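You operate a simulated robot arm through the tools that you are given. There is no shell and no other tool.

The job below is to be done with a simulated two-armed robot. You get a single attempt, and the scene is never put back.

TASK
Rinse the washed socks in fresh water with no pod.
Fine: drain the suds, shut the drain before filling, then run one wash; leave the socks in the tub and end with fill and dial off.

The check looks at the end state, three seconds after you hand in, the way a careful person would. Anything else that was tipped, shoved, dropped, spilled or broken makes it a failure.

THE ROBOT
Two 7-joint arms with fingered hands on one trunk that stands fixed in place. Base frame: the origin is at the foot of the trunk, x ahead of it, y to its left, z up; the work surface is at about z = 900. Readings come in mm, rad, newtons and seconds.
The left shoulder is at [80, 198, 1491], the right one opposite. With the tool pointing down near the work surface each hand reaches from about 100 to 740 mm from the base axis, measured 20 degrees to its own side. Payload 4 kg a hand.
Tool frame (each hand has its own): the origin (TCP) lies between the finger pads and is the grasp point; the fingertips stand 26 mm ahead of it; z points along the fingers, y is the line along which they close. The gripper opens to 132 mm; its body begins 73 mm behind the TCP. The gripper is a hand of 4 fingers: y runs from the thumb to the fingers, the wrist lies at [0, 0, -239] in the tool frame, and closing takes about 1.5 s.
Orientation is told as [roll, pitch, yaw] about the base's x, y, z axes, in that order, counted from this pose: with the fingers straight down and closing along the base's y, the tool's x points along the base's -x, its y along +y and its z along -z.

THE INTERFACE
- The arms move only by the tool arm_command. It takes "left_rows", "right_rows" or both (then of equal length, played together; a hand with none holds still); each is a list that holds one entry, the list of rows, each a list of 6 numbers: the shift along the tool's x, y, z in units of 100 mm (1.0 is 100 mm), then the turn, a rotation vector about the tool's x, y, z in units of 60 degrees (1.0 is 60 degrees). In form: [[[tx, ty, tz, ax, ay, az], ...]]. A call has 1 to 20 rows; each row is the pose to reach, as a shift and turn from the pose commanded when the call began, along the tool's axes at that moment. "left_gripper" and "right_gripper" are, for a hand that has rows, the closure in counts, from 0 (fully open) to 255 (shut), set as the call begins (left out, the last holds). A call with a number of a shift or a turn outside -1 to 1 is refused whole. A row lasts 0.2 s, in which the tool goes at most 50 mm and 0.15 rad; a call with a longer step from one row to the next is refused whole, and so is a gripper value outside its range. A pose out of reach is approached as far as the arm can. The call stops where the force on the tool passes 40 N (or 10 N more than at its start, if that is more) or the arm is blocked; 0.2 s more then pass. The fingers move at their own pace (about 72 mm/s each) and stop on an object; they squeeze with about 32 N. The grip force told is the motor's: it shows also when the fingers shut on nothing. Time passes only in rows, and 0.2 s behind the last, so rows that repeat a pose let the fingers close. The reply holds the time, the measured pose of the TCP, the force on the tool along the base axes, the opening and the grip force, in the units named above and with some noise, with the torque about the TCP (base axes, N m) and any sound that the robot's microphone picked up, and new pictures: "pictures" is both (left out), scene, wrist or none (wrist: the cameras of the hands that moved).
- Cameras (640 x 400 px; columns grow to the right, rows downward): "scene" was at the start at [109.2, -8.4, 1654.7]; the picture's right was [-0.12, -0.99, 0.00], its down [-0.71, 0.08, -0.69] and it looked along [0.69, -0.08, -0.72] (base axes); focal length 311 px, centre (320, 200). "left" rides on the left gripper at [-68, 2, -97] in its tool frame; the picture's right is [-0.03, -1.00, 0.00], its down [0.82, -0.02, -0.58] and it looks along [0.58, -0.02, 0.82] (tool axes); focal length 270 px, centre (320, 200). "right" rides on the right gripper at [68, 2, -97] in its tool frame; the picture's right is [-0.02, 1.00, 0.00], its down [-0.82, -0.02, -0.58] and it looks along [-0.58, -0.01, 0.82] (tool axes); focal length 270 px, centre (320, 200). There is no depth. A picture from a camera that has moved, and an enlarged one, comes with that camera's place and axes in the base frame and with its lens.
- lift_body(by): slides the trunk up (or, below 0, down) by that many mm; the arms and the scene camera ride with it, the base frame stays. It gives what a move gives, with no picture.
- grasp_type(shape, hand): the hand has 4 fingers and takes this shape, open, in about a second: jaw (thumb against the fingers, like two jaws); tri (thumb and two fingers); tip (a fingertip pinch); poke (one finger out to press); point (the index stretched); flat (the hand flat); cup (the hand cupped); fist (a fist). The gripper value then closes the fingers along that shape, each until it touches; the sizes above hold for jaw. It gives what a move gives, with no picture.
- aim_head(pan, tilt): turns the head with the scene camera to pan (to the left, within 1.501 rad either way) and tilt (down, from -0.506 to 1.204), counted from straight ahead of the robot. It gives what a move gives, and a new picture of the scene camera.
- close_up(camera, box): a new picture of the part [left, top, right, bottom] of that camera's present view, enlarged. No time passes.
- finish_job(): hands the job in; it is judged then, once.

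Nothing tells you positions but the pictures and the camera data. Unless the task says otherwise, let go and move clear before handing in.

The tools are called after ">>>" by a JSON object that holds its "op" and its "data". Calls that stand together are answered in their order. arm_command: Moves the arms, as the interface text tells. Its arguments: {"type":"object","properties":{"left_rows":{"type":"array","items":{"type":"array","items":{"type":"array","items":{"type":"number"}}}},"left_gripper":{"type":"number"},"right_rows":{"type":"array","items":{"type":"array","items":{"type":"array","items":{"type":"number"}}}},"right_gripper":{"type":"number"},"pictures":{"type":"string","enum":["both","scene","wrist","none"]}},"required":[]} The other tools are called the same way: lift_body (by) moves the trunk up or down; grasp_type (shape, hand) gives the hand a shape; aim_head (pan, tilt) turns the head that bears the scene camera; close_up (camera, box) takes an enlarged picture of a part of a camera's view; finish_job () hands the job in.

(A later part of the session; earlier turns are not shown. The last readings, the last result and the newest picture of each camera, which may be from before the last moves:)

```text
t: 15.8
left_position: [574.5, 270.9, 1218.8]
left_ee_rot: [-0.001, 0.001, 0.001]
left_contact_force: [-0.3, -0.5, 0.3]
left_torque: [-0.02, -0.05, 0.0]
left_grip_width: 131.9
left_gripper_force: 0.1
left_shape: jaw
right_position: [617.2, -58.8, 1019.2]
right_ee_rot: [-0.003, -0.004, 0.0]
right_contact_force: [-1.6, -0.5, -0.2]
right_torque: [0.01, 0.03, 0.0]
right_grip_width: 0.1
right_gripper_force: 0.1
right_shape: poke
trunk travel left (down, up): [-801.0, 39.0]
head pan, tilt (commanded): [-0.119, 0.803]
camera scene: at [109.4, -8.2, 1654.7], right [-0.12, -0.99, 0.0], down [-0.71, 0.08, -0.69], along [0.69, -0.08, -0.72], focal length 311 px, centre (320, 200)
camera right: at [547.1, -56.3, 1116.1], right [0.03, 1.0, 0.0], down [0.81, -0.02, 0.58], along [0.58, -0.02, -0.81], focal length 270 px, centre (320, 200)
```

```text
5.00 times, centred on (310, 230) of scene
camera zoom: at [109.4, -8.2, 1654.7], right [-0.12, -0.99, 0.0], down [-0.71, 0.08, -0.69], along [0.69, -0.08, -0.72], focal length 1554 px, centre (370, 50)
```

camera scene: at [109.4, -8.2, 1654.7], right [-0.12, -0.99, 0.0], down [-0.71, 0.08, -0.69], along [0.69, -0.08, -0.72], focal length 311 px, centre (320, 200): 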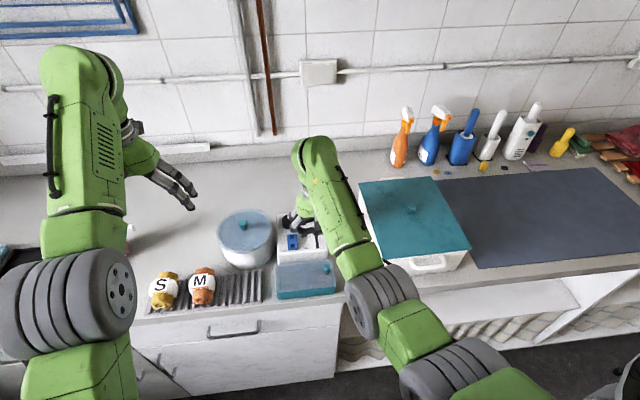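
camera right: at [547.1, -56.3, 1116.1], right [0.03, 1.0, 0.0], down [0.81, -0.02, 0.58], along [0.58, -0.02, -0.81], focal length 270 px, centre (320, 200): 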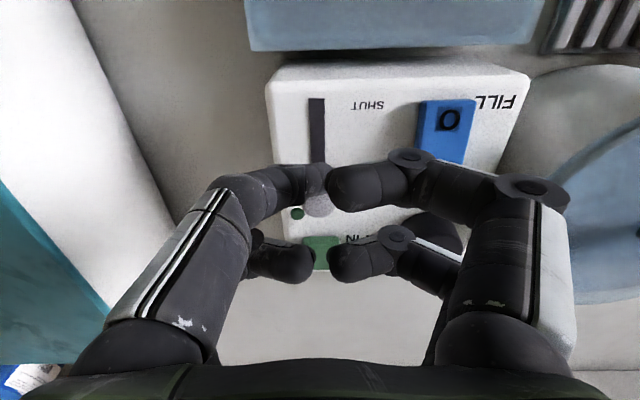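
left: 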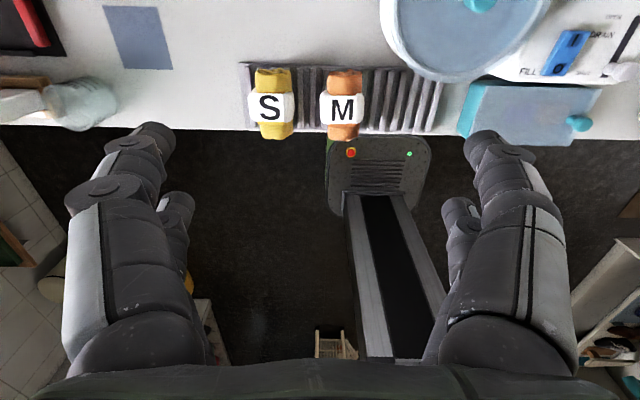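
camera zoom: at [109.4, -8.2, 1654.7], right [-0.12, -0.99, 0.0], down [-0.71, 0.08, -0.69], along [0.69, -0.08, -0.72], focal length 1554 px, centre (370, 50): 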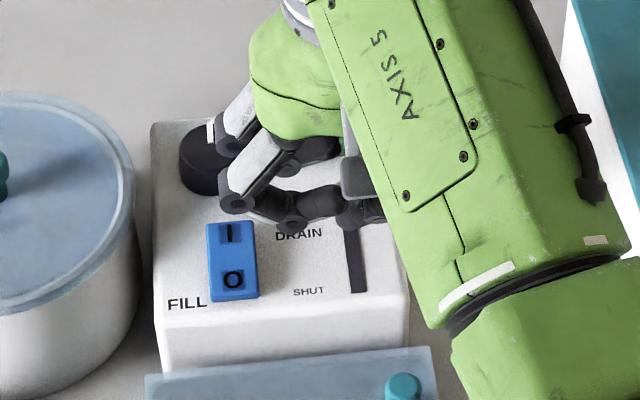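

The lever is nearly at OPEN, with the knob at about x 635. One last small push should seat it at the end of the slot.

>>> {"op": "arm_command", "data": {"right_rows": [[[-0.03, 0.0, 0.0, 0, 0, 0], [-0.06, 0.0, 0.0, 0, 0, 0], [-0.09, 0.0, 0.0, 0, 0, 0]]], "pictures": "wrist"}}

>>> {"op": "close_up", "data": {"camera": "right", "box": [220, 130, 420, 330]}}

```text
t: 16.6
left_position: [570.2, 271.2, 1220.1]
left_ee_rot: [0.0, -0.005, -0.001]
left_contact_force: [-0.5, 0.4, 0.7]
left_torque: [-0.02, 0.02, 0.0]
left_grip_width: 132.0
left_gripper_force: 0.1
left_shape: jaw
right_position: [619.8, -58.7, 1019.0]
right_ee_rot: [0.0, -0.002, 0.0]
right_contact_force: [-20.5, 0.6, -3.8]
right_torque: [0.02, 0.56, 0.04]
right_grip_width: 0.0
right_gripper_force: 0.1
right_shape: poke
trunk travel left (down, up): [-801.0, 39.0]
head pan, tilt (commanded): [-0.119, 0.803]
camera right: at [551.3, -56.2, 1116.5], right [0.03, 1.0, 0.0], down [0.81, -0.02, 0.58], along [0.58, -0.02, -0.81], focal length 270 px, centre (320, 200)
```

right: 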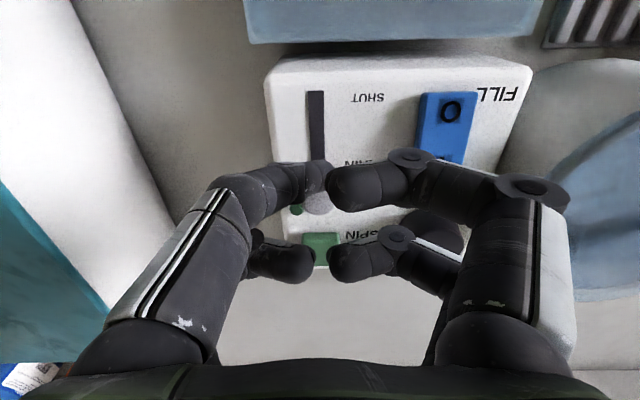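

```text
2.00 times, centred on (320, 230) of right
camera zoom: at [551.3, -56.2, 1116.5], right [0.03, 1.0, 0.0], down [0.81, -0.02, 0.58], along [0.58, -0.02, -0.81], focal length 541 px, centre (320, 140)
```

zoom: 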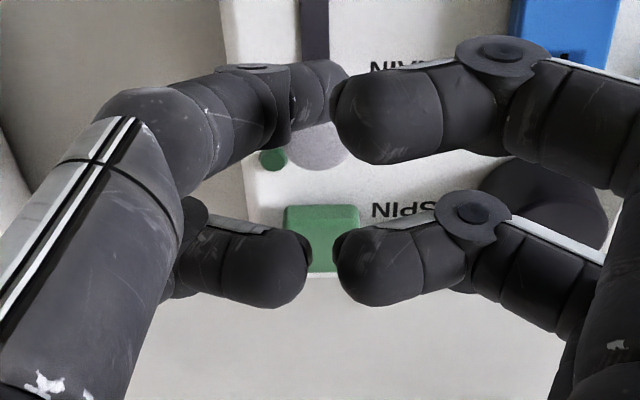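

The 20 N reaction means the lever is against its end stop at OPEN. I'll back the finger off, lift, and look at the result.

>>> {"op": "arm_command", "data": {"right_rows": [[[0.1, 0.0, 0.0, 0, 0, 0], [0.25, 0.0, 0.0, 0, 0, 0], [0.25, 0.0, -0.3, 0, 0, 0], [0.35, -0.3, -0.6, 0, 0, 0], [0.45, -0.6, -0.9, 0, 0, 0], [0.45, -0.9, -1.0, 0, 0, 0]]], "pictures": "both"}}

>>> {"op": "close_up", "data": {"camera": "scene", "box": [205, 195, 345, 300]}}

```text
t: 18.0
left_position: [572.7, 270.3, 1219.0]
left_ee_rot: [-0.001, -0.001, 0.0]
left_contact_force: [-0.5, 0.3, -0.4]
left_torque: [-0.05, 0.03, 0.01]
left_grip_width: 131.7
left_gripper_force: 0.0
left_shape: jaw
right_position: [578.8, -149.5, 1120.7]
right_ee_rot: [-0.002, -0.006, 0.002]
right_contact_force: [0.6, -0.3, -1.2]
right_torque: [-0.01, -0.03, 0.03]
right_grip_width: 0.1
right_gripper_force: 0.0
right_shape: poke
trunk travel left (down, up): [-801.0, 39.0]
head pan, tilt (commanded): [-0.119, 0.803]
camera scene: at [108.3, -9.2, 1654.7], right [-0.12, -0.99, 0.0], down [-0.71, 0.09, -0.69], along [0.69, -0.08, -0.72], focal length 311 px, centre (320, 200)
camera right: at [509.2, -147.3, 1217.1], right [0.02, 1.0, 0.0], down [0.81, -0.02, 0.58], along [0.58, -0.01, -0.81], focal length 270 px, centre (320, 200)
```

scene: 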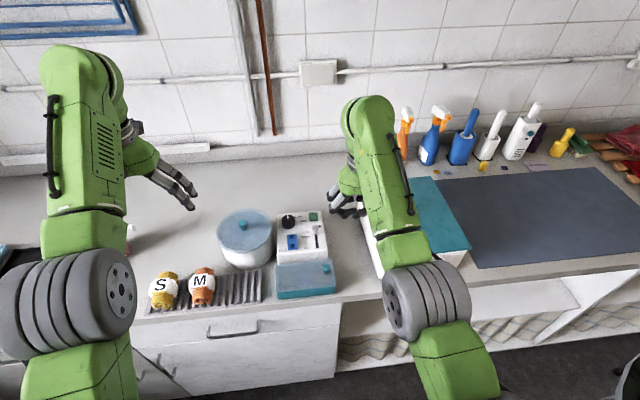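
right: 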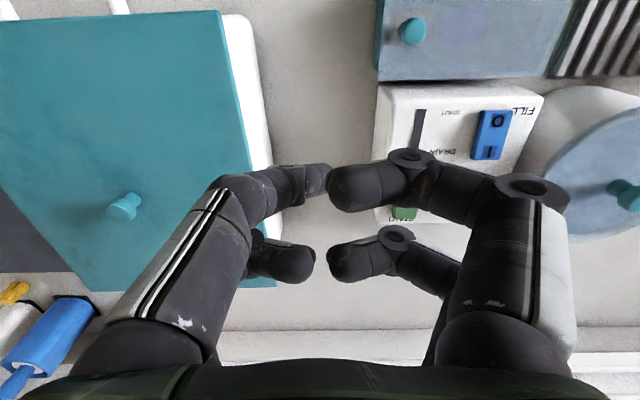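

```text
3.81 times, centred on (275, 248) of scene
camera zoom: at [108.3, -9.2, 1654.7], right [-0.12, -0.99, 0.0], down [-0.71, 0.09, -0.69], along [0.69, -0.08, -0.72], focal length 1184 px, centre (491, 19)
```

zoom: 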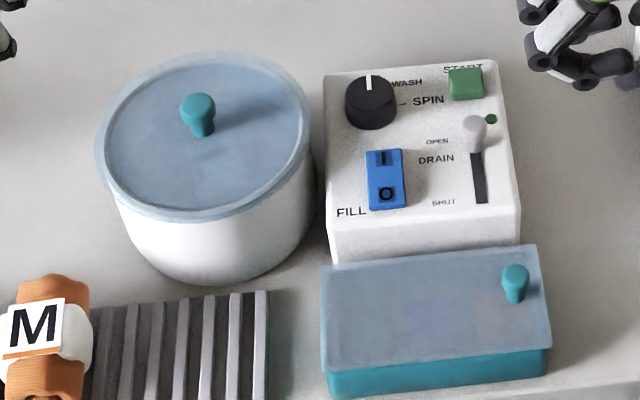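

The lever is at OPEN and nothing else moved. I'll wait for the tub to drain, watching and listening.

>>> {"op": "arm_command", "data": {"right_rows": [[[0, 0, 0, 0, 0, 0], [0, 0, 0, 0, 0, 0], [0, 0, 0, 0, 0, 0], [0, 0, 0, 0, 0, 0], [0, 0, 0, 0, 0, 0], [0, 0, 0, 0, 0, 0], [0, 0, 0, 0, 0, 0], [0, 0, 0, 0, 0, 0], [0, 0, 0, 0, 0, 0], [0, 0, 0, 0, 0, 0], [0, 0, 0, 0, 0, 0], [0, 0, 0, 0, 0, 0], [0, 0, 0, 0, 0, 0], [0, 0, 0, 0, 0, 0], [0, 0, 0, 0, 0, 0], [0, 0, 0, 0, 0, 0], [0, 0, 0, 0, 0, 0], [0, 0, 0, 0, 0, 0], [0, 0, 0, 0, 0, 0], [0, 0, 0, 0, 0, 0]]], "pictures": "none"}}

>>> {"op": "close_up", "data": {"camera": "scene", "box": [212, 200, 284, 272]}}

```text
t: 22.2
left_position: [574.4, 271.6, 1217.7]
left_ee_rot: [0.0, 0.001, -0.001]
left_contact_force: [0.7, 0.7, -0.4]
left_torque: [0.01, 0.01, -0.01]
left_grip_width: 131.9
left_gripper_force: 0.1
left_shape: jaw
right_position: [579.9, -149.9, 1119.2]
right_ee_rot: [-0.002, -0.005, 0.0]
right_contact_force: [-0.2, -0.7, 0.5]
right_torque: [0.04, 0.0, 0.01]
right_grip_width: 0.1
right_gripper_force: 0.0
right_shape: poke
trunk travel left (down, up): [-801.0, 39.0]
head pan, tilt (commanded): [-0.119, 0.803]
```

```text
5.56 times, centred on (248, 236) of scene
camera zoom: at [109.3, -8.4, 1654.7], right [-0.12, -0.99, 0.0], down [-0.71, 0.08, -0.69], along [0.69, -0.08, -0.72], focal length 1726 px, centre (720, 0)
```

zoom: 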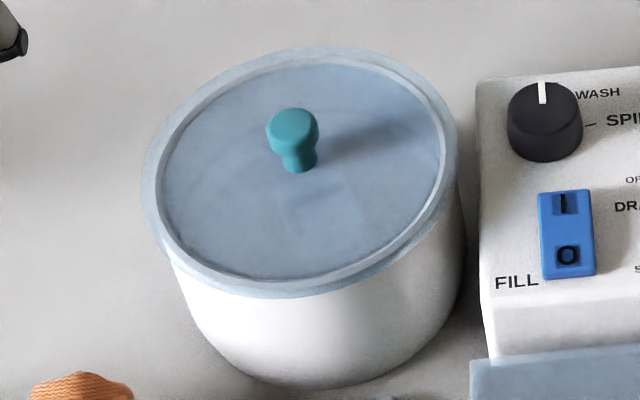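

The tub interior is only faintly visible through the lid. I'll bring the left hand's camera over the tub, staying high, to look through it.

>>> {"op": "arm_command", "data": {"left_rows": [[[-0.3, -0.3, 0.0, 0, 0, 0], [-0.6, -0.6, 0.1, 0, 0, 0], [-0.8, -0.9, 0.2, 0, 0, 0]]], "pictures": "none"}}

>>> {"op": "arm_command", "data": {"left_rows": [[[-0.2, -0.2, 0.1, 0, 0, 0], [-0.4, -0.4, 0.2, 0, 0, 0], [-0.6, -0.5, 0.3, 0, 0, 0]]], "pictures": "wrist"}}

>>> {"op": "close_up", "data": {"camera": "left", "box": [200, 50, 440, 250]}}

```text
t: 23.0
left_position: [654.6, 180.8, 1199.8]
left_ee_rot: [0.001, 0.0, 0.002]
left_contact_force: [0.8, -0.3, 0.6]
left_torque: [0.04, -0.01, 0.0]
left_grip_width: 131.6
left_gripper_force: 0.0
left_shape: jaw
right_position: [579.2, -149.6, 1119.1]
right_ee_rot: [0.0, -0.004, 0.002]
right_contact_force: [0.9, 0.4, 0.4]
right_torque: [-0.01, 0.01, 0.01]
right_grip_width: 0.0
right_gripper_force: 0.1
right_shape: poke
trunk travel left (down, up): [-801.0, 39.0]
head pan, tilt (commanded): [-0.119, 0.803]
```

```text
t: 23.8
left_position: [714.1, 130.5, 1169.6]
left_ee_rot: [-0.001, -0.003, 0.002]
left_contact_force: [0.0, 0.1, 0.0]
left_torque: [-0.01, -0.01, -0.02]
left_grip_width: 131.8
left_gripper_force: 0.1
left_shape: jaw
right_position: [580.8, -148.3, 1120.1]
right_ee_rot: [-0.003, -0.005, 0.0]
right_contact_force: [-1.0, -0.3, -0.2]
right_torque: [0.0, -0.01, 0.0]
right_grip_width: 0.0
right_gripper_force: 0.1
right_shape: poke
trunk travel left (down, up): [-801.0, 39.0]
head pan, tilt (commanded): [-0.119, 0.803]
camera left: at [781.4, 131.3, 1265.4], right [0.03, -1.0, 0.0], down [-0.82, -0.02, 0.58], along [-0.58, -0.01, -0.82], focal length 270 px, centre (320, 200)
```

left: 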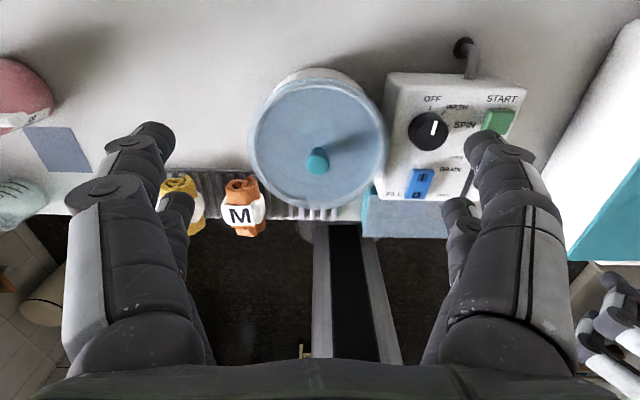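

```text
2.00 times, centred on (320, 150) of left
camera zoom: at [781.4, 131.3, 1265.4], right [0.03, -1.0, 0.0], down [-0.82, -0.02, 0.58], along [-0.58, -0.01, -0.82], focal length 541 px, centre (320, 300)
```

zoom: 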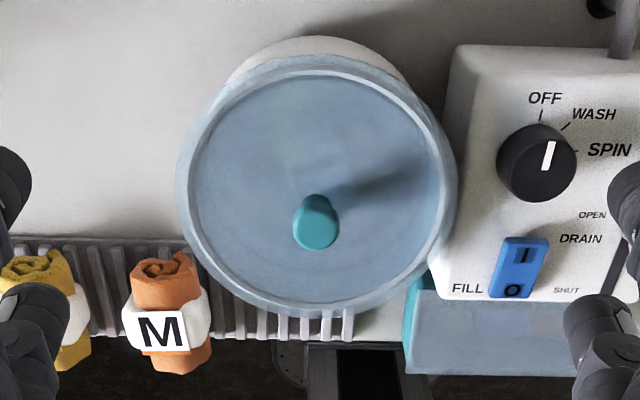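

The left camera sees the dial at OFF and the lid from above. I'll zoom into the lid to judge what's inside.

>>> {"op": "close_up", "data": {"camera": "left", "box": [245, 65, 395, 215]}}

>>> {"op": "close_up", "data": {"camera": "left", "box": [380, 70, 530, 210]}}

```text
2.67 times, centred on (320, 140) of left
camera zoom: at [781.4, 131.3, 1265.4], right [0.03, -1.0, 0.0], down [-0.82, -0.02, 0.58], along [-0.58, -0.01, -0.82], focal length 721 px, centre (320, 360)
```

zoom: 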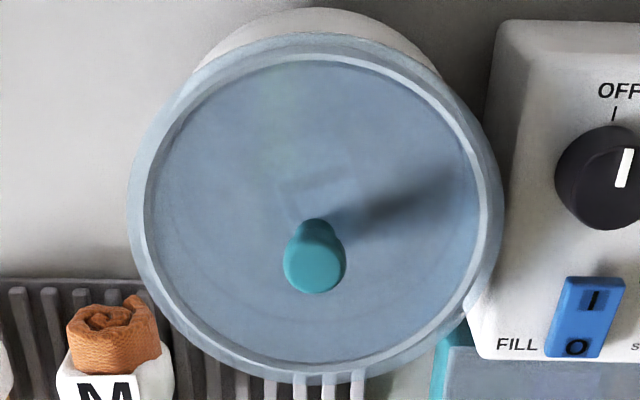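

```text
2.86 times, centred on (455, 140) of left
camera zoom: at [781.4, 131.3, 1265.4], right [0.03, -1.0, 0.0], down [-0.82, -0.02, 0.58], along [-0.58, -0.01, -0.82], focal length 772 px, centre (-66, 371)
```

zoom: 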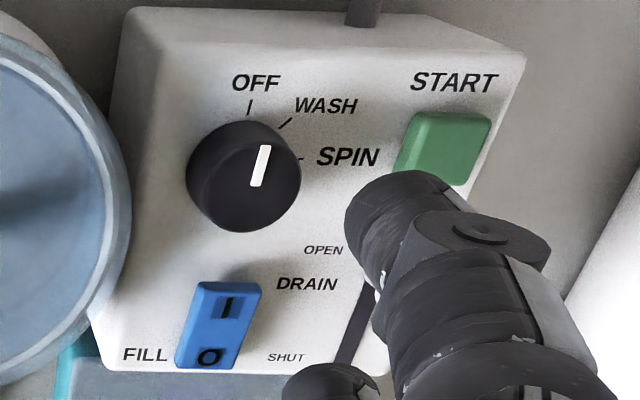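

I can make out a faint label shape (a rolled sock pair) inside the tub. I'll wait longer and compare the view for draining.

>>> {"op": "arm_command", "data": {"left_rows": [[[0, 0, 0, 0, 0, 0], [0, 0, 0, 0, 0, 0], [0, 0, 0, 0, 0, 0], [0, 0, 0, 0, 0, 0], [0, 0, 0, 0, 0, 0], [0, 0, 0, 0, 0, 0], [0, 0, 0, 0, 0, 0], [0, 0, 0, 0, 0, 0], [0, 0, 0, 0, 0, 0], [0, 0, 0, 0, 0, 0], [0, 0, 0, 0, 0, 0], [0, 0, 0, 0, 0, 0], [0, 0, 0, 0, 0, 0], [0, 0, 0, 0, 0, 0], [0, 0, 0, 0, 0, 0], [0, 0, 0, 0, 0, 0], [0, 0, 0, 0, 0, 0], [0, 0, 0, 0, 0, 0], [0, 0, 0, 0, 0, 0], [0, 0, 0, 0, 0, 0]]], "pictures": "none"}}

>>> {"op": "close_up", "data": {"camera": "left", "box": [245, 65, 395, 215]}}

>>> {"op": "arm_command", "data": {"left_rows": [[[0, 0, 0, 0, 0, 0], [0, 0, 0, 0, 0, 0], [0, 0, 0, 0, 0, 0], [0, 0, 0, 0, 0, 0], [0, 0, 0, 0, 0, 0], [0, 0, 0, 0, 0, 0], [0, 0, 0, 0, 0, 0], [0, 0, 0, 0, 0, 0], [0, 0, 0, 0, 0, 0], [0, 0, 0, 0, 0, 0], [0, 0, 0, 0, 0, 0], [0, 0, 0, 0, 0, 0], [0, 0, 0, 0, 0, 0], [0, 0, 0, 0, 0, 0], [0, 0, 0, 0, 0, 0], [0, 0, 0, 0, 0, 0], [0, 0, 0, 0, 0, 0], [0, 0, 0, 0, 0, 0], [0, 0, 0, 0, 0, 0], [0, 0, 0, 0, 0, 0]]], "pictures": "none"}}

>>> {"op": "close_up", "data": {"camera": "left", "box": [270, 90, 370, 200]}}

```text
t: 28.0
left_position: [712.9, 130.2, 1168.4]
left_ee_rot: [-0.001, 0.0, -0.001]
left_contact_force: [0.7, -0.3, -0.3]
left_torque: [0.02, 0.0, 0.0]
left_grip_width: 131.9
left_gripper_force: 0.0
left_shape: jaw
right_position: [579.7, -149.4, 1121.2]
right_ee_rot: [-0.001, -0.006, 0.0]
right_contact_force: [-0.3, -0.4, -0.1]
right_torque: [0.04, -0.02, 0.03]
right_grip_width: 0.0
right_gripper_force: 0.0
right_shape: poke
trunk travel left (down, up): [-801.0, 39.0]
head pan, tilt (commanded): [-0.119, 0.803]
```

```text
2.67 times, centred on (320, 140) of left
camera zoom: at [780.5, 132.0, 1264.9], right [0.03, -1.0, 0.0], down [-0.82, -0.02, 0.58], along [-0.58, -0.02, -0.82], focal length 721 px, centre (320, 360)
```

zoom: 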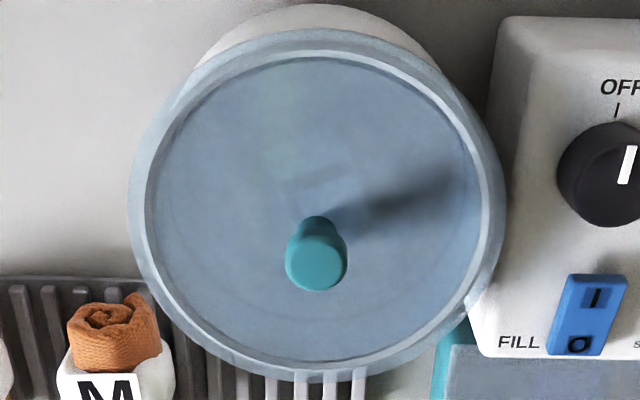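

```text
t: 32.2
left_position: [713.5, 130.3, 1168.3]
left_ee_rot: [0.001, 0.001, 0.002]
left_contact_force: [0.4, 0.5, 0.1]
left_torque: [-0.01, 0.0, -0.02]
left_grip_width: 131.9
left_gripper_force: 0.1
left_shape: jaw
right_position: [579.9, -148.8, 1120.8]
right_ee_rot: [-0.001, -0.006, 0.001]
right_contact_force: [-0.1, -0.1, -0.3]
right_torque: [-0.05, -0.02, -0.01]
right_grip_width: 0.0
right_gripper_force: 0.1
right_shape: poke
trunk travel left (down, up): [-801.0, 39.0]
head pan, tilt (commanded): [-0.119, 0.803]
```

```text
3.64 times, centred on (320, 145) of left
camera zoom: at [780.5, 132.0, 1264.9], right [0.03, -1.0, 0.0], down [-0.82, -0.02, 0.58], along [-0.58, -0.02, -0.82], focal length 983 px, centre (320, 400)
```

zoom: 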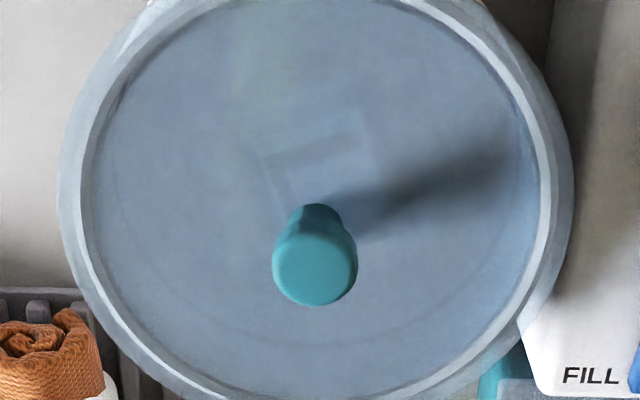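

Draining can't be measured by eye through this lid, so I'll allow plenty of time and check once more for changes or sounds.

>>> {"op": "arm_command", "data": {"left_rows": [[[0, 0, 0, 0, 0, 0], [0, 0, 0, 0, 0, 0], [0, 0, 0, 0, 0, 0], [0, 0, 0, 0, 0, 0], [0, 0, 0, 0, 0, 0], [0, 0, 0, 0, 0, 0], [0, 0, 0, 0, 0, 0], [0, 0, 0, 0, 0, 0], [0, 0, 0, 0, 0, 0], [0, 0, 0, 0, 0, 0], [0, 0, 0, 0, 0, 0], [0, 0, 0, 0, 0, 0], [0, 0, 0, 0, 0, 0], [0, 0, 0, 0, 0, 0], [0, 0, 0, 0, 0, 0], [0, 0, 0, 0, 0, 0], [0, 0, 0, 0, 0, 0], [0, 0, 0, 0, 0, 0], [0, 0, 0, 0, 0, 0], [0, 0, 0, 0, 0, 0]]], "pictures": "none"}}

>>> {"op": "arm_command", "data": {"left_rows": [[[0, 0, 0, 0, 0, 0], [0, 0, 0, 0, 0, 0], [0, 0, 0, 0, 0, 0], [0, 0, 0, 0, 0, 0], [0, 0, 0, 0, 0, 0], [0, 0, 0, 0, 0, 0], [0, 0, 0, 0, 0, 0], [0, 0, 0, 0, 0, 0], [0, 0, 0, 0, 0, 0], [0, 0, 0, 0, 0, 0], [0, 0, 0, 0, 0, 0], [0, 0, 0, 0, 0, 0], [0, 0, 0, 0, 0, 0], [0, 0, 0, 0, 0, 0], [0, 0, 0, 0, 0, 0], [0, 0, 0, 0, 0, 0], [0, 0, 0, 0, 0, 0], [0, 0, 0, 0, 0, 0], [0, 0, 0, 0, 0, 0], [0, 0, 0, 0, 0, 0]]], "pictures": "none"}}

>>> {"op": "close_up", "data": {"camera": "left", "box": [270, 90, 370, 200]}}

>>> {"op": "close_up", "data": {"camera": "scene", "box": [205, 195, 345, 300]}}

```text
t: 36.4
left_position: [712.8, 130.3, 1168.8]
left_ee_rot: [0.0, 0.0, 0.0]
left_contact_force: [-0.3, 0.3, -0.6]
left_torque: [0.01, 0.04, -0.01]
left_grip_width: 131.7
left_gripper_force: 0.3
left_shape: jaw
right_position: [579.6, -148.7, 1120.5]
right_ee_rot: [-0.002, -0.006, 0.0]
right_contact_force: [-0.5, -0.2, -0.1]
right_torque: [-0.01, 0.0, 0.02]
right_grip_width: 0.1
right_gripper_force: 0.1
right_shape: poke
trunk travel left (down, up): [-801.0, 39.0]
head pan, tilt (commanded): [-0.119, 0.803]
```

```text
t: 40.6
left_position: [711.6, 129.4, 1168.9]
left_ee_rot: [-0.001, 0.0, 0.001]
left_contact_force: [-0.2, -0.6, -0.9]
left_torque: [0.01, 0.02, 0.01]
left_grip_width: 132.0
left_gripper_force: 0.0
left_shape: jaw
right_position: [579.8, -148.3, 1120.6]
right_ee_rot: [-0.002, -0.005, 0.0]
right_contact_force: [0.5, -0.1, -0.2]
right_torque: [0.01, 0.04, 0.01]
right_grip_width: 0.0
right_gripper_force: 0.0
right_shape: poke
trunk travel left (down, up): [-801.0, 39.0]
head pan, tilt (commanded): [-0.119, 0.803]
```

```text
3.64 times, centred on (320, 145) of left
camera zoom: at [780.5, 132.0, 1264.9], right [0.03, -1.0, 0.0], down [-0.82, -0.02, 0.58], along [-0.58, -0.02, -0.82], focal length 983 px, centre (320, 400)
```

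zoom: 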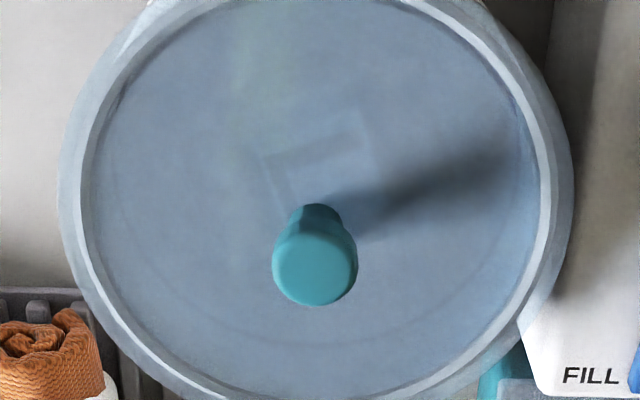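

```text
3.81 times, centred on (275, 248) of scene
camera zoom: at [109.3, -8.5, 1654.7], right [-0.12, -0.99, 0.0], down [-0.71, 0.08, -0.69], along [0.69, -0.08, -0.72], focal length 1184 px, centre (491, 19)
```

zoom: 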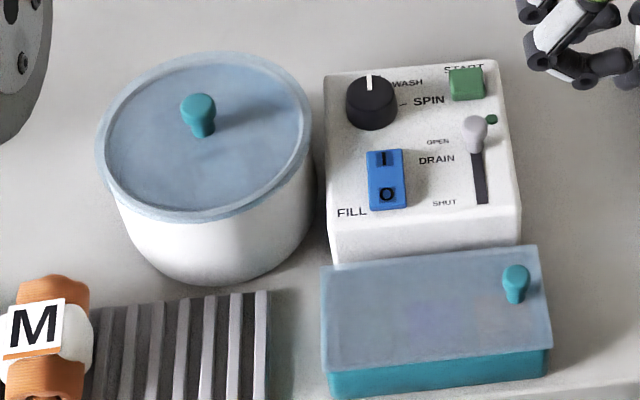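

The view has been steady from t = 32 to 41, so draining is done. I'll move the left hand aside to make room, then bring the right finger behind the lever to shut the drain.

>>> {"op": "arm_command", "data": {"left_rows": [[[0, 0.3, -0.1, 0, 0, 0], [0, 0.6, -0.2, 0, 0, 0], [0, 0.95, -0.3, 0, 0, 0]]], "right_rows": [[[-0.24, 0.0, 0, 0, 0, 0], [-0.48, 0.25, 0, 0, 0, 0], [-0.72, 0.5, 0, 0, 0, 0]]], "pictures": "none"}}

>>> {"op": "arm_command", "data": {"right_rows": [[[0.0, 0.2, 0.1, 0, 0, 0], [0.0, 0.4, 0.3, 0, 0, 0], [0.0, 0.4, 0.5, 0, 0, 0]]], "pictures": "both"}}

>>> {"op": "close_up", "data": {"camera": "scene", "box": [260, 190, 360, 270]}}

>>> {"op": "close_up", "data": {"camera": "left", "box": [400, 40, 640, 240]}}

```text
t: 41.4
left_position: [712.8, 230.6, 1198.2]
left_ee_rot: [0.0, 0.002, -0.001]
left_contact_force: [-1.0, -0.4, -0.5]
left_torque: [-0.02, 0.01, -0.01]
left_grip_width: 132.0
left_gripper_force: 0.1
left_shape: jaw
right_position: [652.1, -95.0, 1120.1]
right_ee_rot: [-0.004, -0.005, 0.001]
right_contact_force: [-0.6, 0.7, -0.3]
right_torque: [0.0, -0.01, 0.0]
right_grip_width: 0.2
right_gripper_force: 0.0
right_shape: poke
trunk travel left (down, up): [-801.0, 39.0]
head pan, tilt (commanded): [-0.119, 0.803]
```

```text
t: 42.2
left_position: [713.3, 227.1, 1199.5]
left_ee_rot: [0.0, 0.0, 0.001]
left_contact_force: [-0.6, -0.1, 0.0]
left_torque: [0.0, -0.01, -0.03]
left_grip_width: 132.1
left_gripper_force: 0.0
left_shape: jaw
right_position: [651.7, -57.6, 1068.7]
right_ee_rot: [-0.001, -0.006, -0.001]
right_contact_force: [-0.1, -0.1, -0.1]
right_torque: [0.02, -0.02, 0.01]
right_grip_width: 0.0
right_gripper_force: 0.0
right_shape: poke
trunk travel left (down, up): [-801.0, 39.0]
head pan, tilt (commanded): [-0.119, 0.803]
camera scene: at [109.6, -8.3, 1654.7], right [-0.12, -0.99, 0.0], down [-0.71, 0.08, -0.69], along [0.69, -0.08, -0.72], focal length 311 px, centre (320, 200)
camera right: at [582.0, -54.9, 1166.1], right [0.02, 1.0, 0.0], down [0.81, -0.02, 0.58], along [0.58, -0.02, -0.81], focal length 270 px, centre (320, 200)
```

scene: 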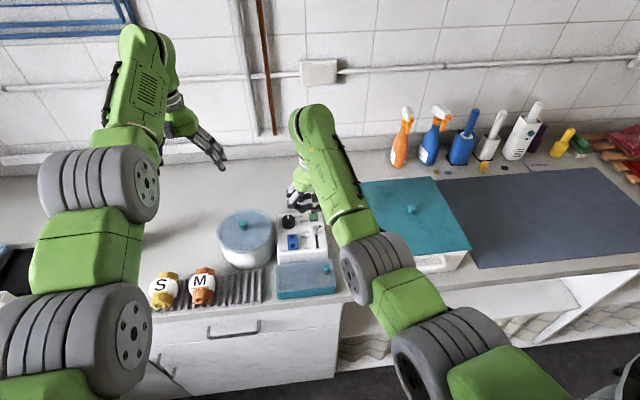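
right: 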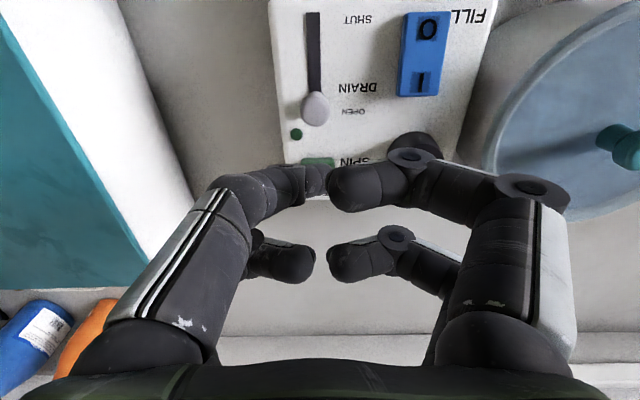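

```text
5.00 times, centred on (310, 230) of scene
camera zoom: at [109.6, -8.3, 1654.7], right [-0.12, -0.99, 0.0], down [-0.71, 0.08, -0.69], along [0.69, -0.08, -0.72], focal length 1554 px, centre (370, 50)
```

zoom: 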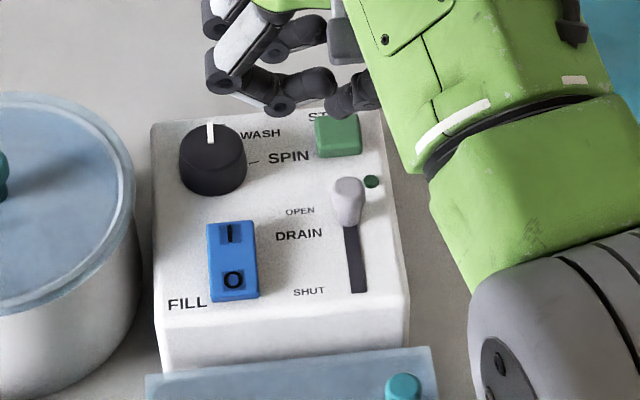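

```text
2.00 times, centred on (520, 140) of left
camera zoom: at [780.0, 229.2, 1295.2], right [0.03, -1.0, 0.0], down [-0.82, -0.02, 0.58], along [-0.58, -0.02, -0.82], focal length 541 px, centre (-80, 320)
```

zoom: 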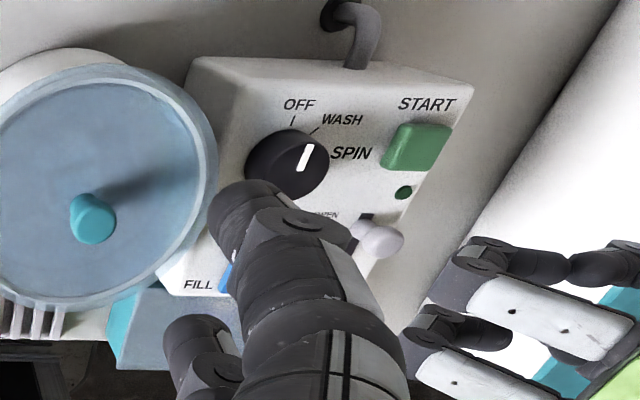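

The lever knob is at about x 633 and the START button's front edge at about x 675, so there's a gap for the finger. I'll lower into it carefully, staying above the button height.

>>> {"op": "arm_command", "data": {"right_rows": [[[0.05, 0.0, 0.15, 0, 0, 0], [0.05, 0.0, 0.3, 0, 0, 0], [0.05, 0.0, 0.4, 0, 0, 0]]], "pictures": "both"}}

>>> {"op": "close_up", "data": {"camera": "scene", "box": [270, 190, 350, 250]}}

>>> {"op": "close_up", "data": {"camera": "right", "box": [220, 80, 420, 230]}}

>>> {"op": "close_up", "data": {"camera": "left", "box": [460, 70, 640, 220]}}

```text
t: 43.0
left_position: [713.2, 227.0, 1198.3]
left_ee_rot: [0.002, 0.0, -0.001]
left_contact_force: [-0.2, 0.2, 0.4]
left_torque: [-0.03, 0.0, 0.02]
left_grip_width: 132.0
left_gripper_force: 0.0
left_shape: jaw
right_position: [646.1, -59.9, 1029.1]
right_ee_rot: [0.0, -0.006, -0.001]
right_contact_force: [-0.5, 0.2, 0.5]
right_torque: [0.01, -0.01, 0.02]
right_grip_width: 0.2
right_gripper_force: 0.1
right_shape: poke
trunk travel left (down, up): [-801.0, 39.0]
head pan, tilt (commanded): [-0.119, 0.803]
camera scene: at [109.4, -9.1, 1654.7], right [-0.12, -0.99, 0.0], down [-0.71, 0.09, -0.69], along [0.69, -0.08, -0.72], focal length 311 px, centre (320, 200)
camera right: at [578.0, -56.5, 1126.5], right [0.02, 1.0, 0.0], down [0.81, -0.02, 0.58], along [0.58, -0.01, -0.81], focal length 270 px, centre (320, 200)
```

scene: 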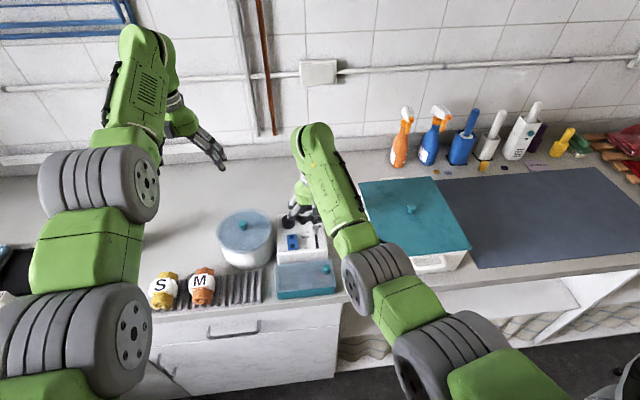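
right: 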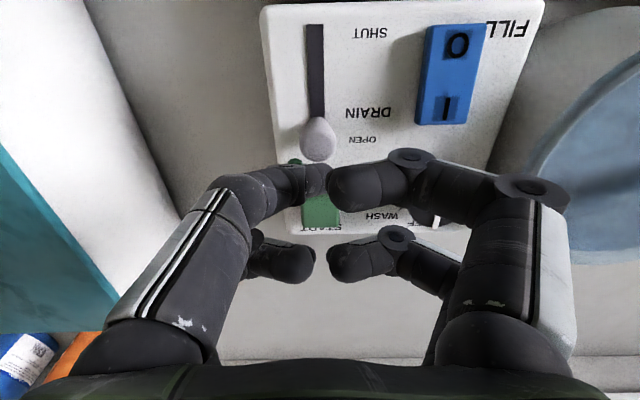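

```text
6.67 times, centred on (310, 220) of scene
camera zoom: at [109.4, -9.1, 1654.7], right [-0.12, -0.99, 0.0], down [-0.71, 0.09, -0.69], along [0.69, -0.08, -0.72], focal length 2071 px, centre (387, 67)
```

zoom: 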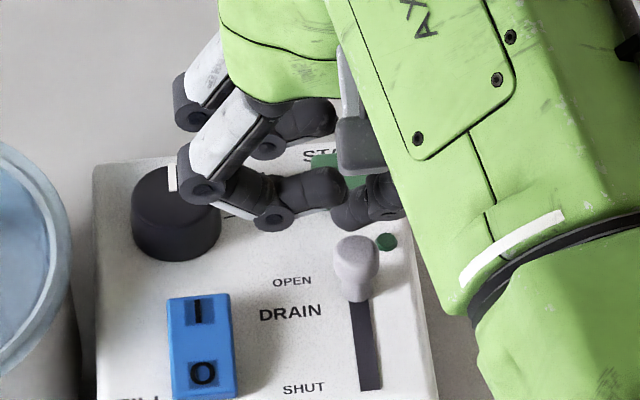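

```text
2.67 times, centred on (320, 155) of right
camera zoom: at [578.0, -56.5, 1126.5], right [0.02, 1.0, 0.0], down [0.81, -0.02, 0.58], along [0.58, -0.01, -0.81], focal length 721 px, centre (320, 320)
```

zoom: 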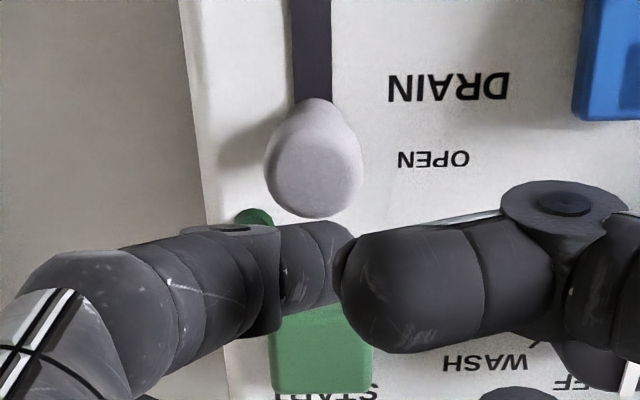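

```text
2.67 times, centred on (550, 145) of left
camera zoom: at [779.9, 228.4, 1295.4], right [0.03, -1.0, 0.0], down [-0.82, -0.02, 0.58], along [-0.58, -0.01, -0.82], focal length 721 px, centre (-293, 347)
```

zoom: 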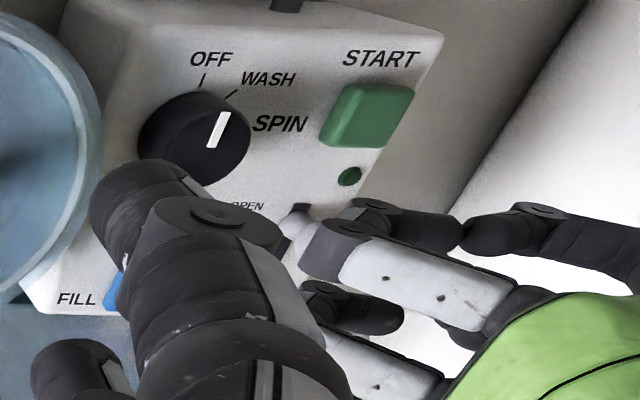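

The tip is cleanly between the knob and the START button. I'll lower a few mm more and push the lever back toward SHUT.

>>> {"op": "arm_command", "data": {"right_rows": [[[0.0, 0.0, 0.07, 0, 0, 0], [0.05, 0.0, 0.08, 0, 0, 0], [0.1, 0.0, 0.08, 0, 0, 0], [0.15, 0.0, 0.08, 0, 0, 0], [0.2, 0.0, 0.08, 0, 0, 0]]], "pictures": "both"}}

>>> {"op": "close_up", "data": {"camera": "scene", "box": [270, 190, 350, 250]}}

>>> {"op": "close_up", "data": {"camera": "right", "box": [220, 80, 420, 230]}}

```text
t: 44.2
left_position: [711.7, 228.4, 1199.1]
left_ee_rot: [0.0, 0.0, 0.0]
left_contact_force: [-0.2, -0.2, -0.3]
left_torque: [-0.03, -0.04, -0.06]
left_grip_width: 132.0
left_gripper_force: 0.1
left_shape: jaw
right_position: [626.7, -58.2, 1022.4]
right_ee_rot: [-0.002, -0.005, 0.001]
right_contact_force: [1.0, 0.4, 0.6]
right_torque: [-0.03, -0.03, -0.05]
right_grip_width: 0.0
right_gripper_force: 0.1
right_shape: poke
trunk travel left (down, up): [-801.0, 39.0]
head pan, tilt (commanded): [-0.119, 0.803]
camera scene: at [109.4, -8.5, 1654.7], right [-0.12, -0.99, 0.0], down [-0.71, 0.08, -0.69], along [0.69, -0.08, -0.72], focal length 311 px, centre (320, 200)
camera right: at [557.3, -56.3, 1119.2], right [0.02, 1.0, 0.0], down [0.81, -0.02, 0.58], along [0.58, -0.01, -0.81], focal length 270 px, centre (320, 200)
```

scene: 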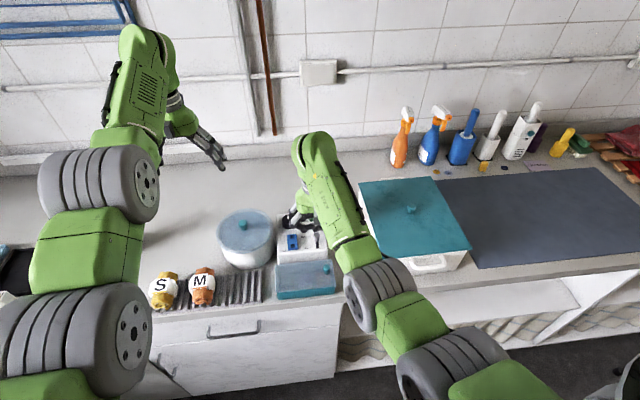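
right: 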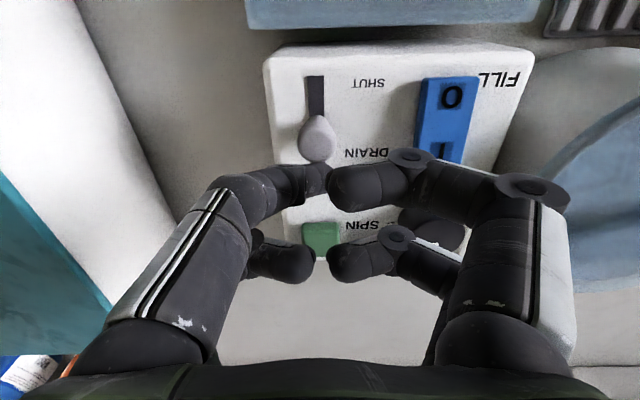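

```text
6.67 times, centred on (310, 220) of scene
camera zoom: at [109.4, -8.5, 1654.7], right [-0.12, -0.99, 0.0], down [-0.71, 0.08, -0.69], along [0.69, -0.08, -0.72], focal length 2071 px, centre (387, 67)
```

zoom: 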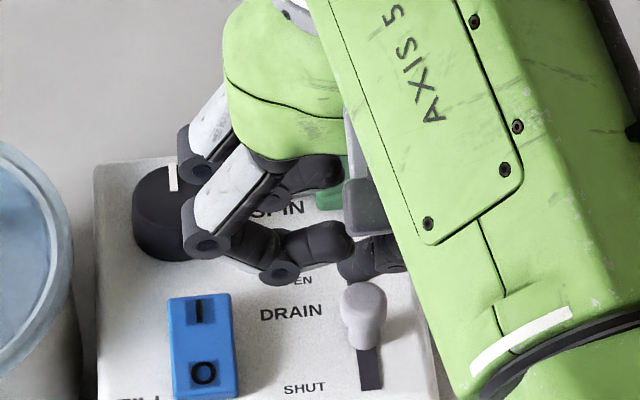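

```text
2.67 times, centred on (320, 155) of right
camera zoom: at [557.3, -56.3, 1119.2], right [0.02, 1.0, 0.0], down [0.81, -0.02, 0.58], along [0.58, -0.01, -0.81], focal length 721 px, centre (320, 320)
```

zoom: 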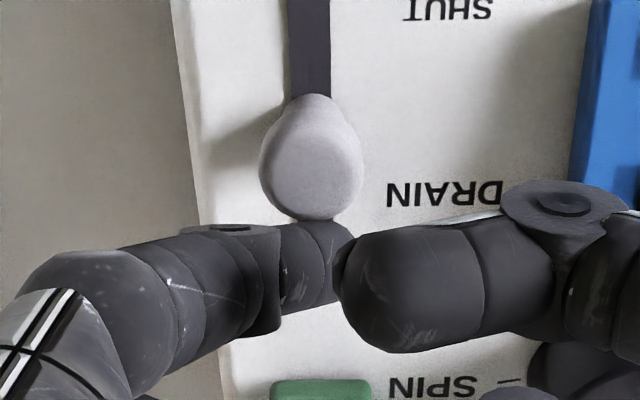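

The lever is sliding toward SHUT. I'll continue to the end stop.

>>> {"op": "arm_command", "data": {"right_rows": [[[0.05, 0.0, 0.0, 0, 0, 0], [0.1, 0.0, 0.0, 0, 0, 0], [0.15, 0.0, 0.0, 0, 0, 0], [0.2, 0.0, 0.0, 0, 0, 0], [0.23, 0.0, 0.0, 0, 0, 0]]], "pictures": "wrist"}}

>>> {"op": "close_up", "data": {"camera": "scene", "box": [270, 190, 350, 250]}}

>>> {"op": "close_up", "data": {"camera": "right", "box": [220, 80, 420, 230]}}

```text
t: 45.4
left_position: [715.3, 226.9, 1197.0]
left_ee_rot: [0.0, 0.003, 0.002]
left_contact_force: [0.5, -1.0, -0.1]
left_torque: [0.0, 0.02, -0.02]
left_grip_width: 131.7
left_gripper_force: 0.0
left_shape: jaw
right_position: [606.6, -57.6, 1022.8]
right_ee_rot: [-0.001, -0.01, 0.003]
right_contact_force: [15.3, 0.5, 6.6]
right_torque: [0.0, -0.33, 0.01]
right_grip_width: 0.2
right_gripper_force: 0.0
right_shape: poke
trunk travel left (down, up): [-801.0, 39.0]
head pan, tilt (commanded): [-0.119, 0.803]
camera right: at [538.2, -56.2, 1118.8], right [0.02, 1.0, 0.0], down [0.81, -0.02, 0.58], along [0.58, -0.02, -0.81], focal length 270 px, centre (320, 200)
```

right: 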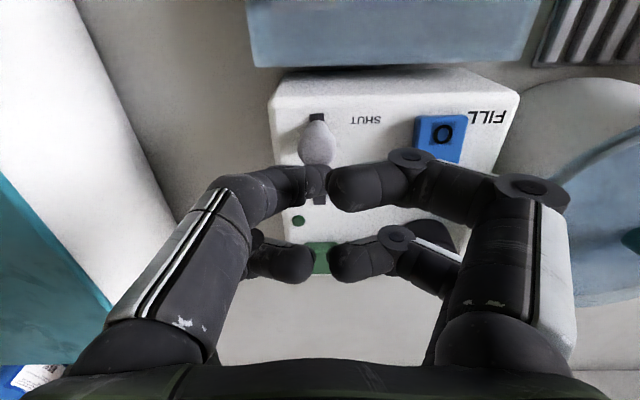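

```text
6.67 times, centred on (310, 220) of scene
camera zoom: at [113.8, -8.2, 1654.5], right [-0.12, -0.99, 0.0], down [-0.72, 0.08, -0.69], along [0.69, -0.08, -0.72], focal length 2071 px, centre (387, 67)
```

zoom: 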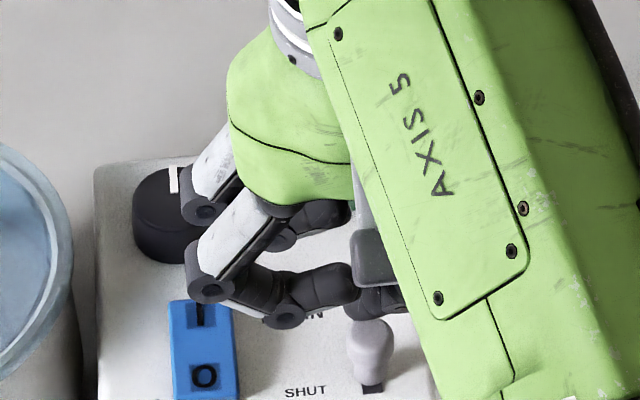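

```text
2.67 times, centred on (320, 155) of right
camera zoom: at [538.2, -56.2, 1118.8], right [0.02, 1.0, 0.0], down [0.81, -0.02, 0.58], along [0.58, -0.02, -0.81], focal length 721 px, centre (320, 320)
```

zoom: 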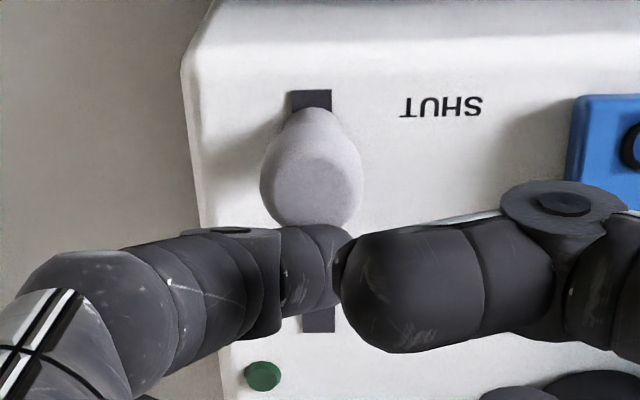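

The lever is back at SHUT, against its stop, just as it was at the start. I'll back off, lift, and move above the I end of the fill rocker.

>>> {"op": "arm_command", "data": {"right_rows": [[[-0.12, 0.0, 0.0, 0, 0, 0], [-0.12, 0.0, -0.2, 0, 0, 0], [-0.12, 0.0, -0.45, 0, 0, 0], [-0.12, 0.33, -0.45, 0, 0, 0], [-0.1, 0.66, -0.45, 0, 0, 0]]], "pictures": "both"}}

>>> {"op": "close_up", "data": {"camera": "scene", "box": [260, 190, 350, 260]}}

>>> {"op": "close_up", "data": {"camera": "right", "box": [200, 60, 440, 240]}}

>>> {"op": "close_up", "data": {"camera": "left", "box": [400, 40, 640, 240]}}

```text
t: 46.6
left_position: [713.2, 228.9, 1199.5]
left_ee_rot: [-0.002, 0.0, 0.0]
left_contact_force: [-1.0, -0.3, -0.2]
left_torque: [0.0, -0.02, -0.02]
left_grip_width: 131.8
left_gripper_force: 0.1
left_shape: jaw
right_position: [613.6, 11.5, 1065.9]
right_ee_rot: [-0.004, -0.006, 0.0]
right_contact_force: [-0.6, 0.1, 0.4]
right_torque: [-0.02, 0.0, 0.0]
right_grip_width: 0.0
right_gripper_force: 0.0
right_shape: poke
trunk travel left (down, up): [-801.0, 39.0]
head pan, tilt (commanded): [-0.119, 0.803]
camera scene: at [109.4, -5.9, 1654.7], right [-0.12, -0.99, 0.0], down [-0.71, 0.08, -0.69], along [0.69, -0.08, -0.72], focal length 311 px, centre (320, 200)
camera right: at [543.6, 13.9, 1163.2], right [0.03, 1.0, 0.0], down [0.81, -0.02, 0.58], along [0.58, -0.02, -0.81], focal length 270 px, centre (320, 200)
```

scene: 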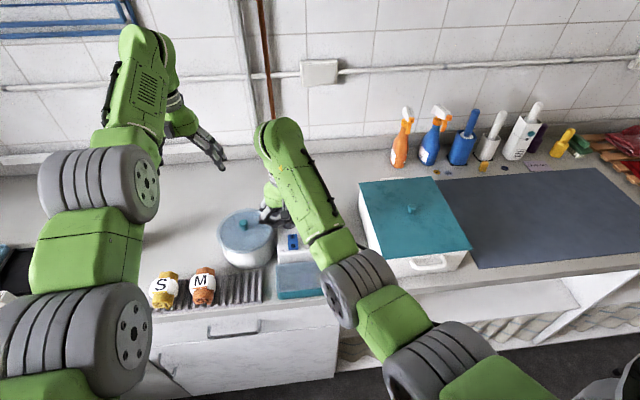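
right: 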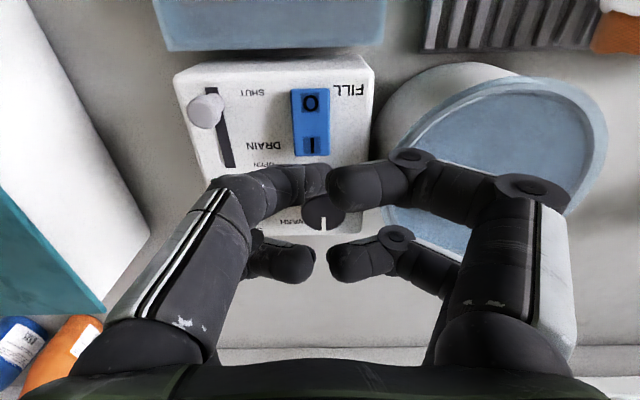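

```text
5.71 times, centred on (305, 225) of scene
camera zoom: at [109.4, -5.9, 1654.7], right [-0.12, -0.99, 0.0], down [-0.71, 0.08, -0.69], along [0.69, -0.08, -0.72], focal length 1776 px, centre (406, 57)
```

zoom: 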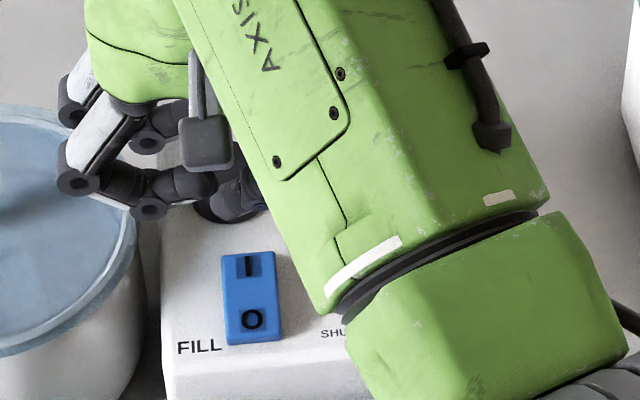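

```text
2.22 times, centred on (320, 150) of right
camera zoom: at [543.6, 13.9, 1163.2], right [0.03, 1.0, 0.0], down [0.81, -0.02, 0.58], along [0.58, -0.02, -0.81], focal length 601 px, centre (320, 311)
```

zoom: 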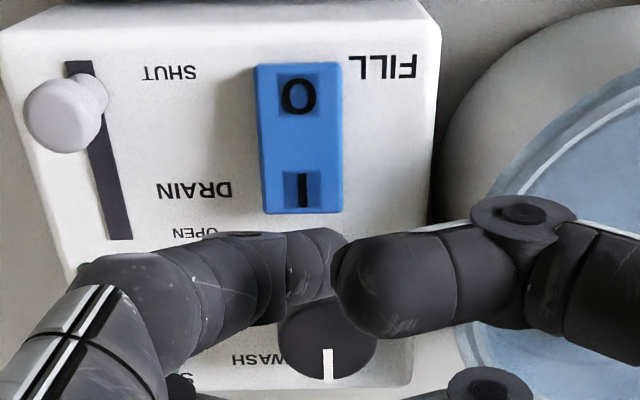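

```text
2.00 times, centred on (520, 140) of left
camera zoom: at [779.9, 230.9, 1294.8], right [0.03, -1.0, 0.0], down [-0.82, -0.02, 0.58], along [-0.58, -0.02, -0.82], focal length 541 px, centre (-80, 320)
```

zoom: 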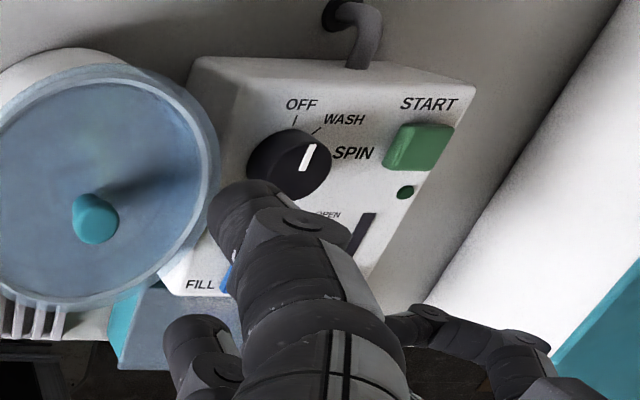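

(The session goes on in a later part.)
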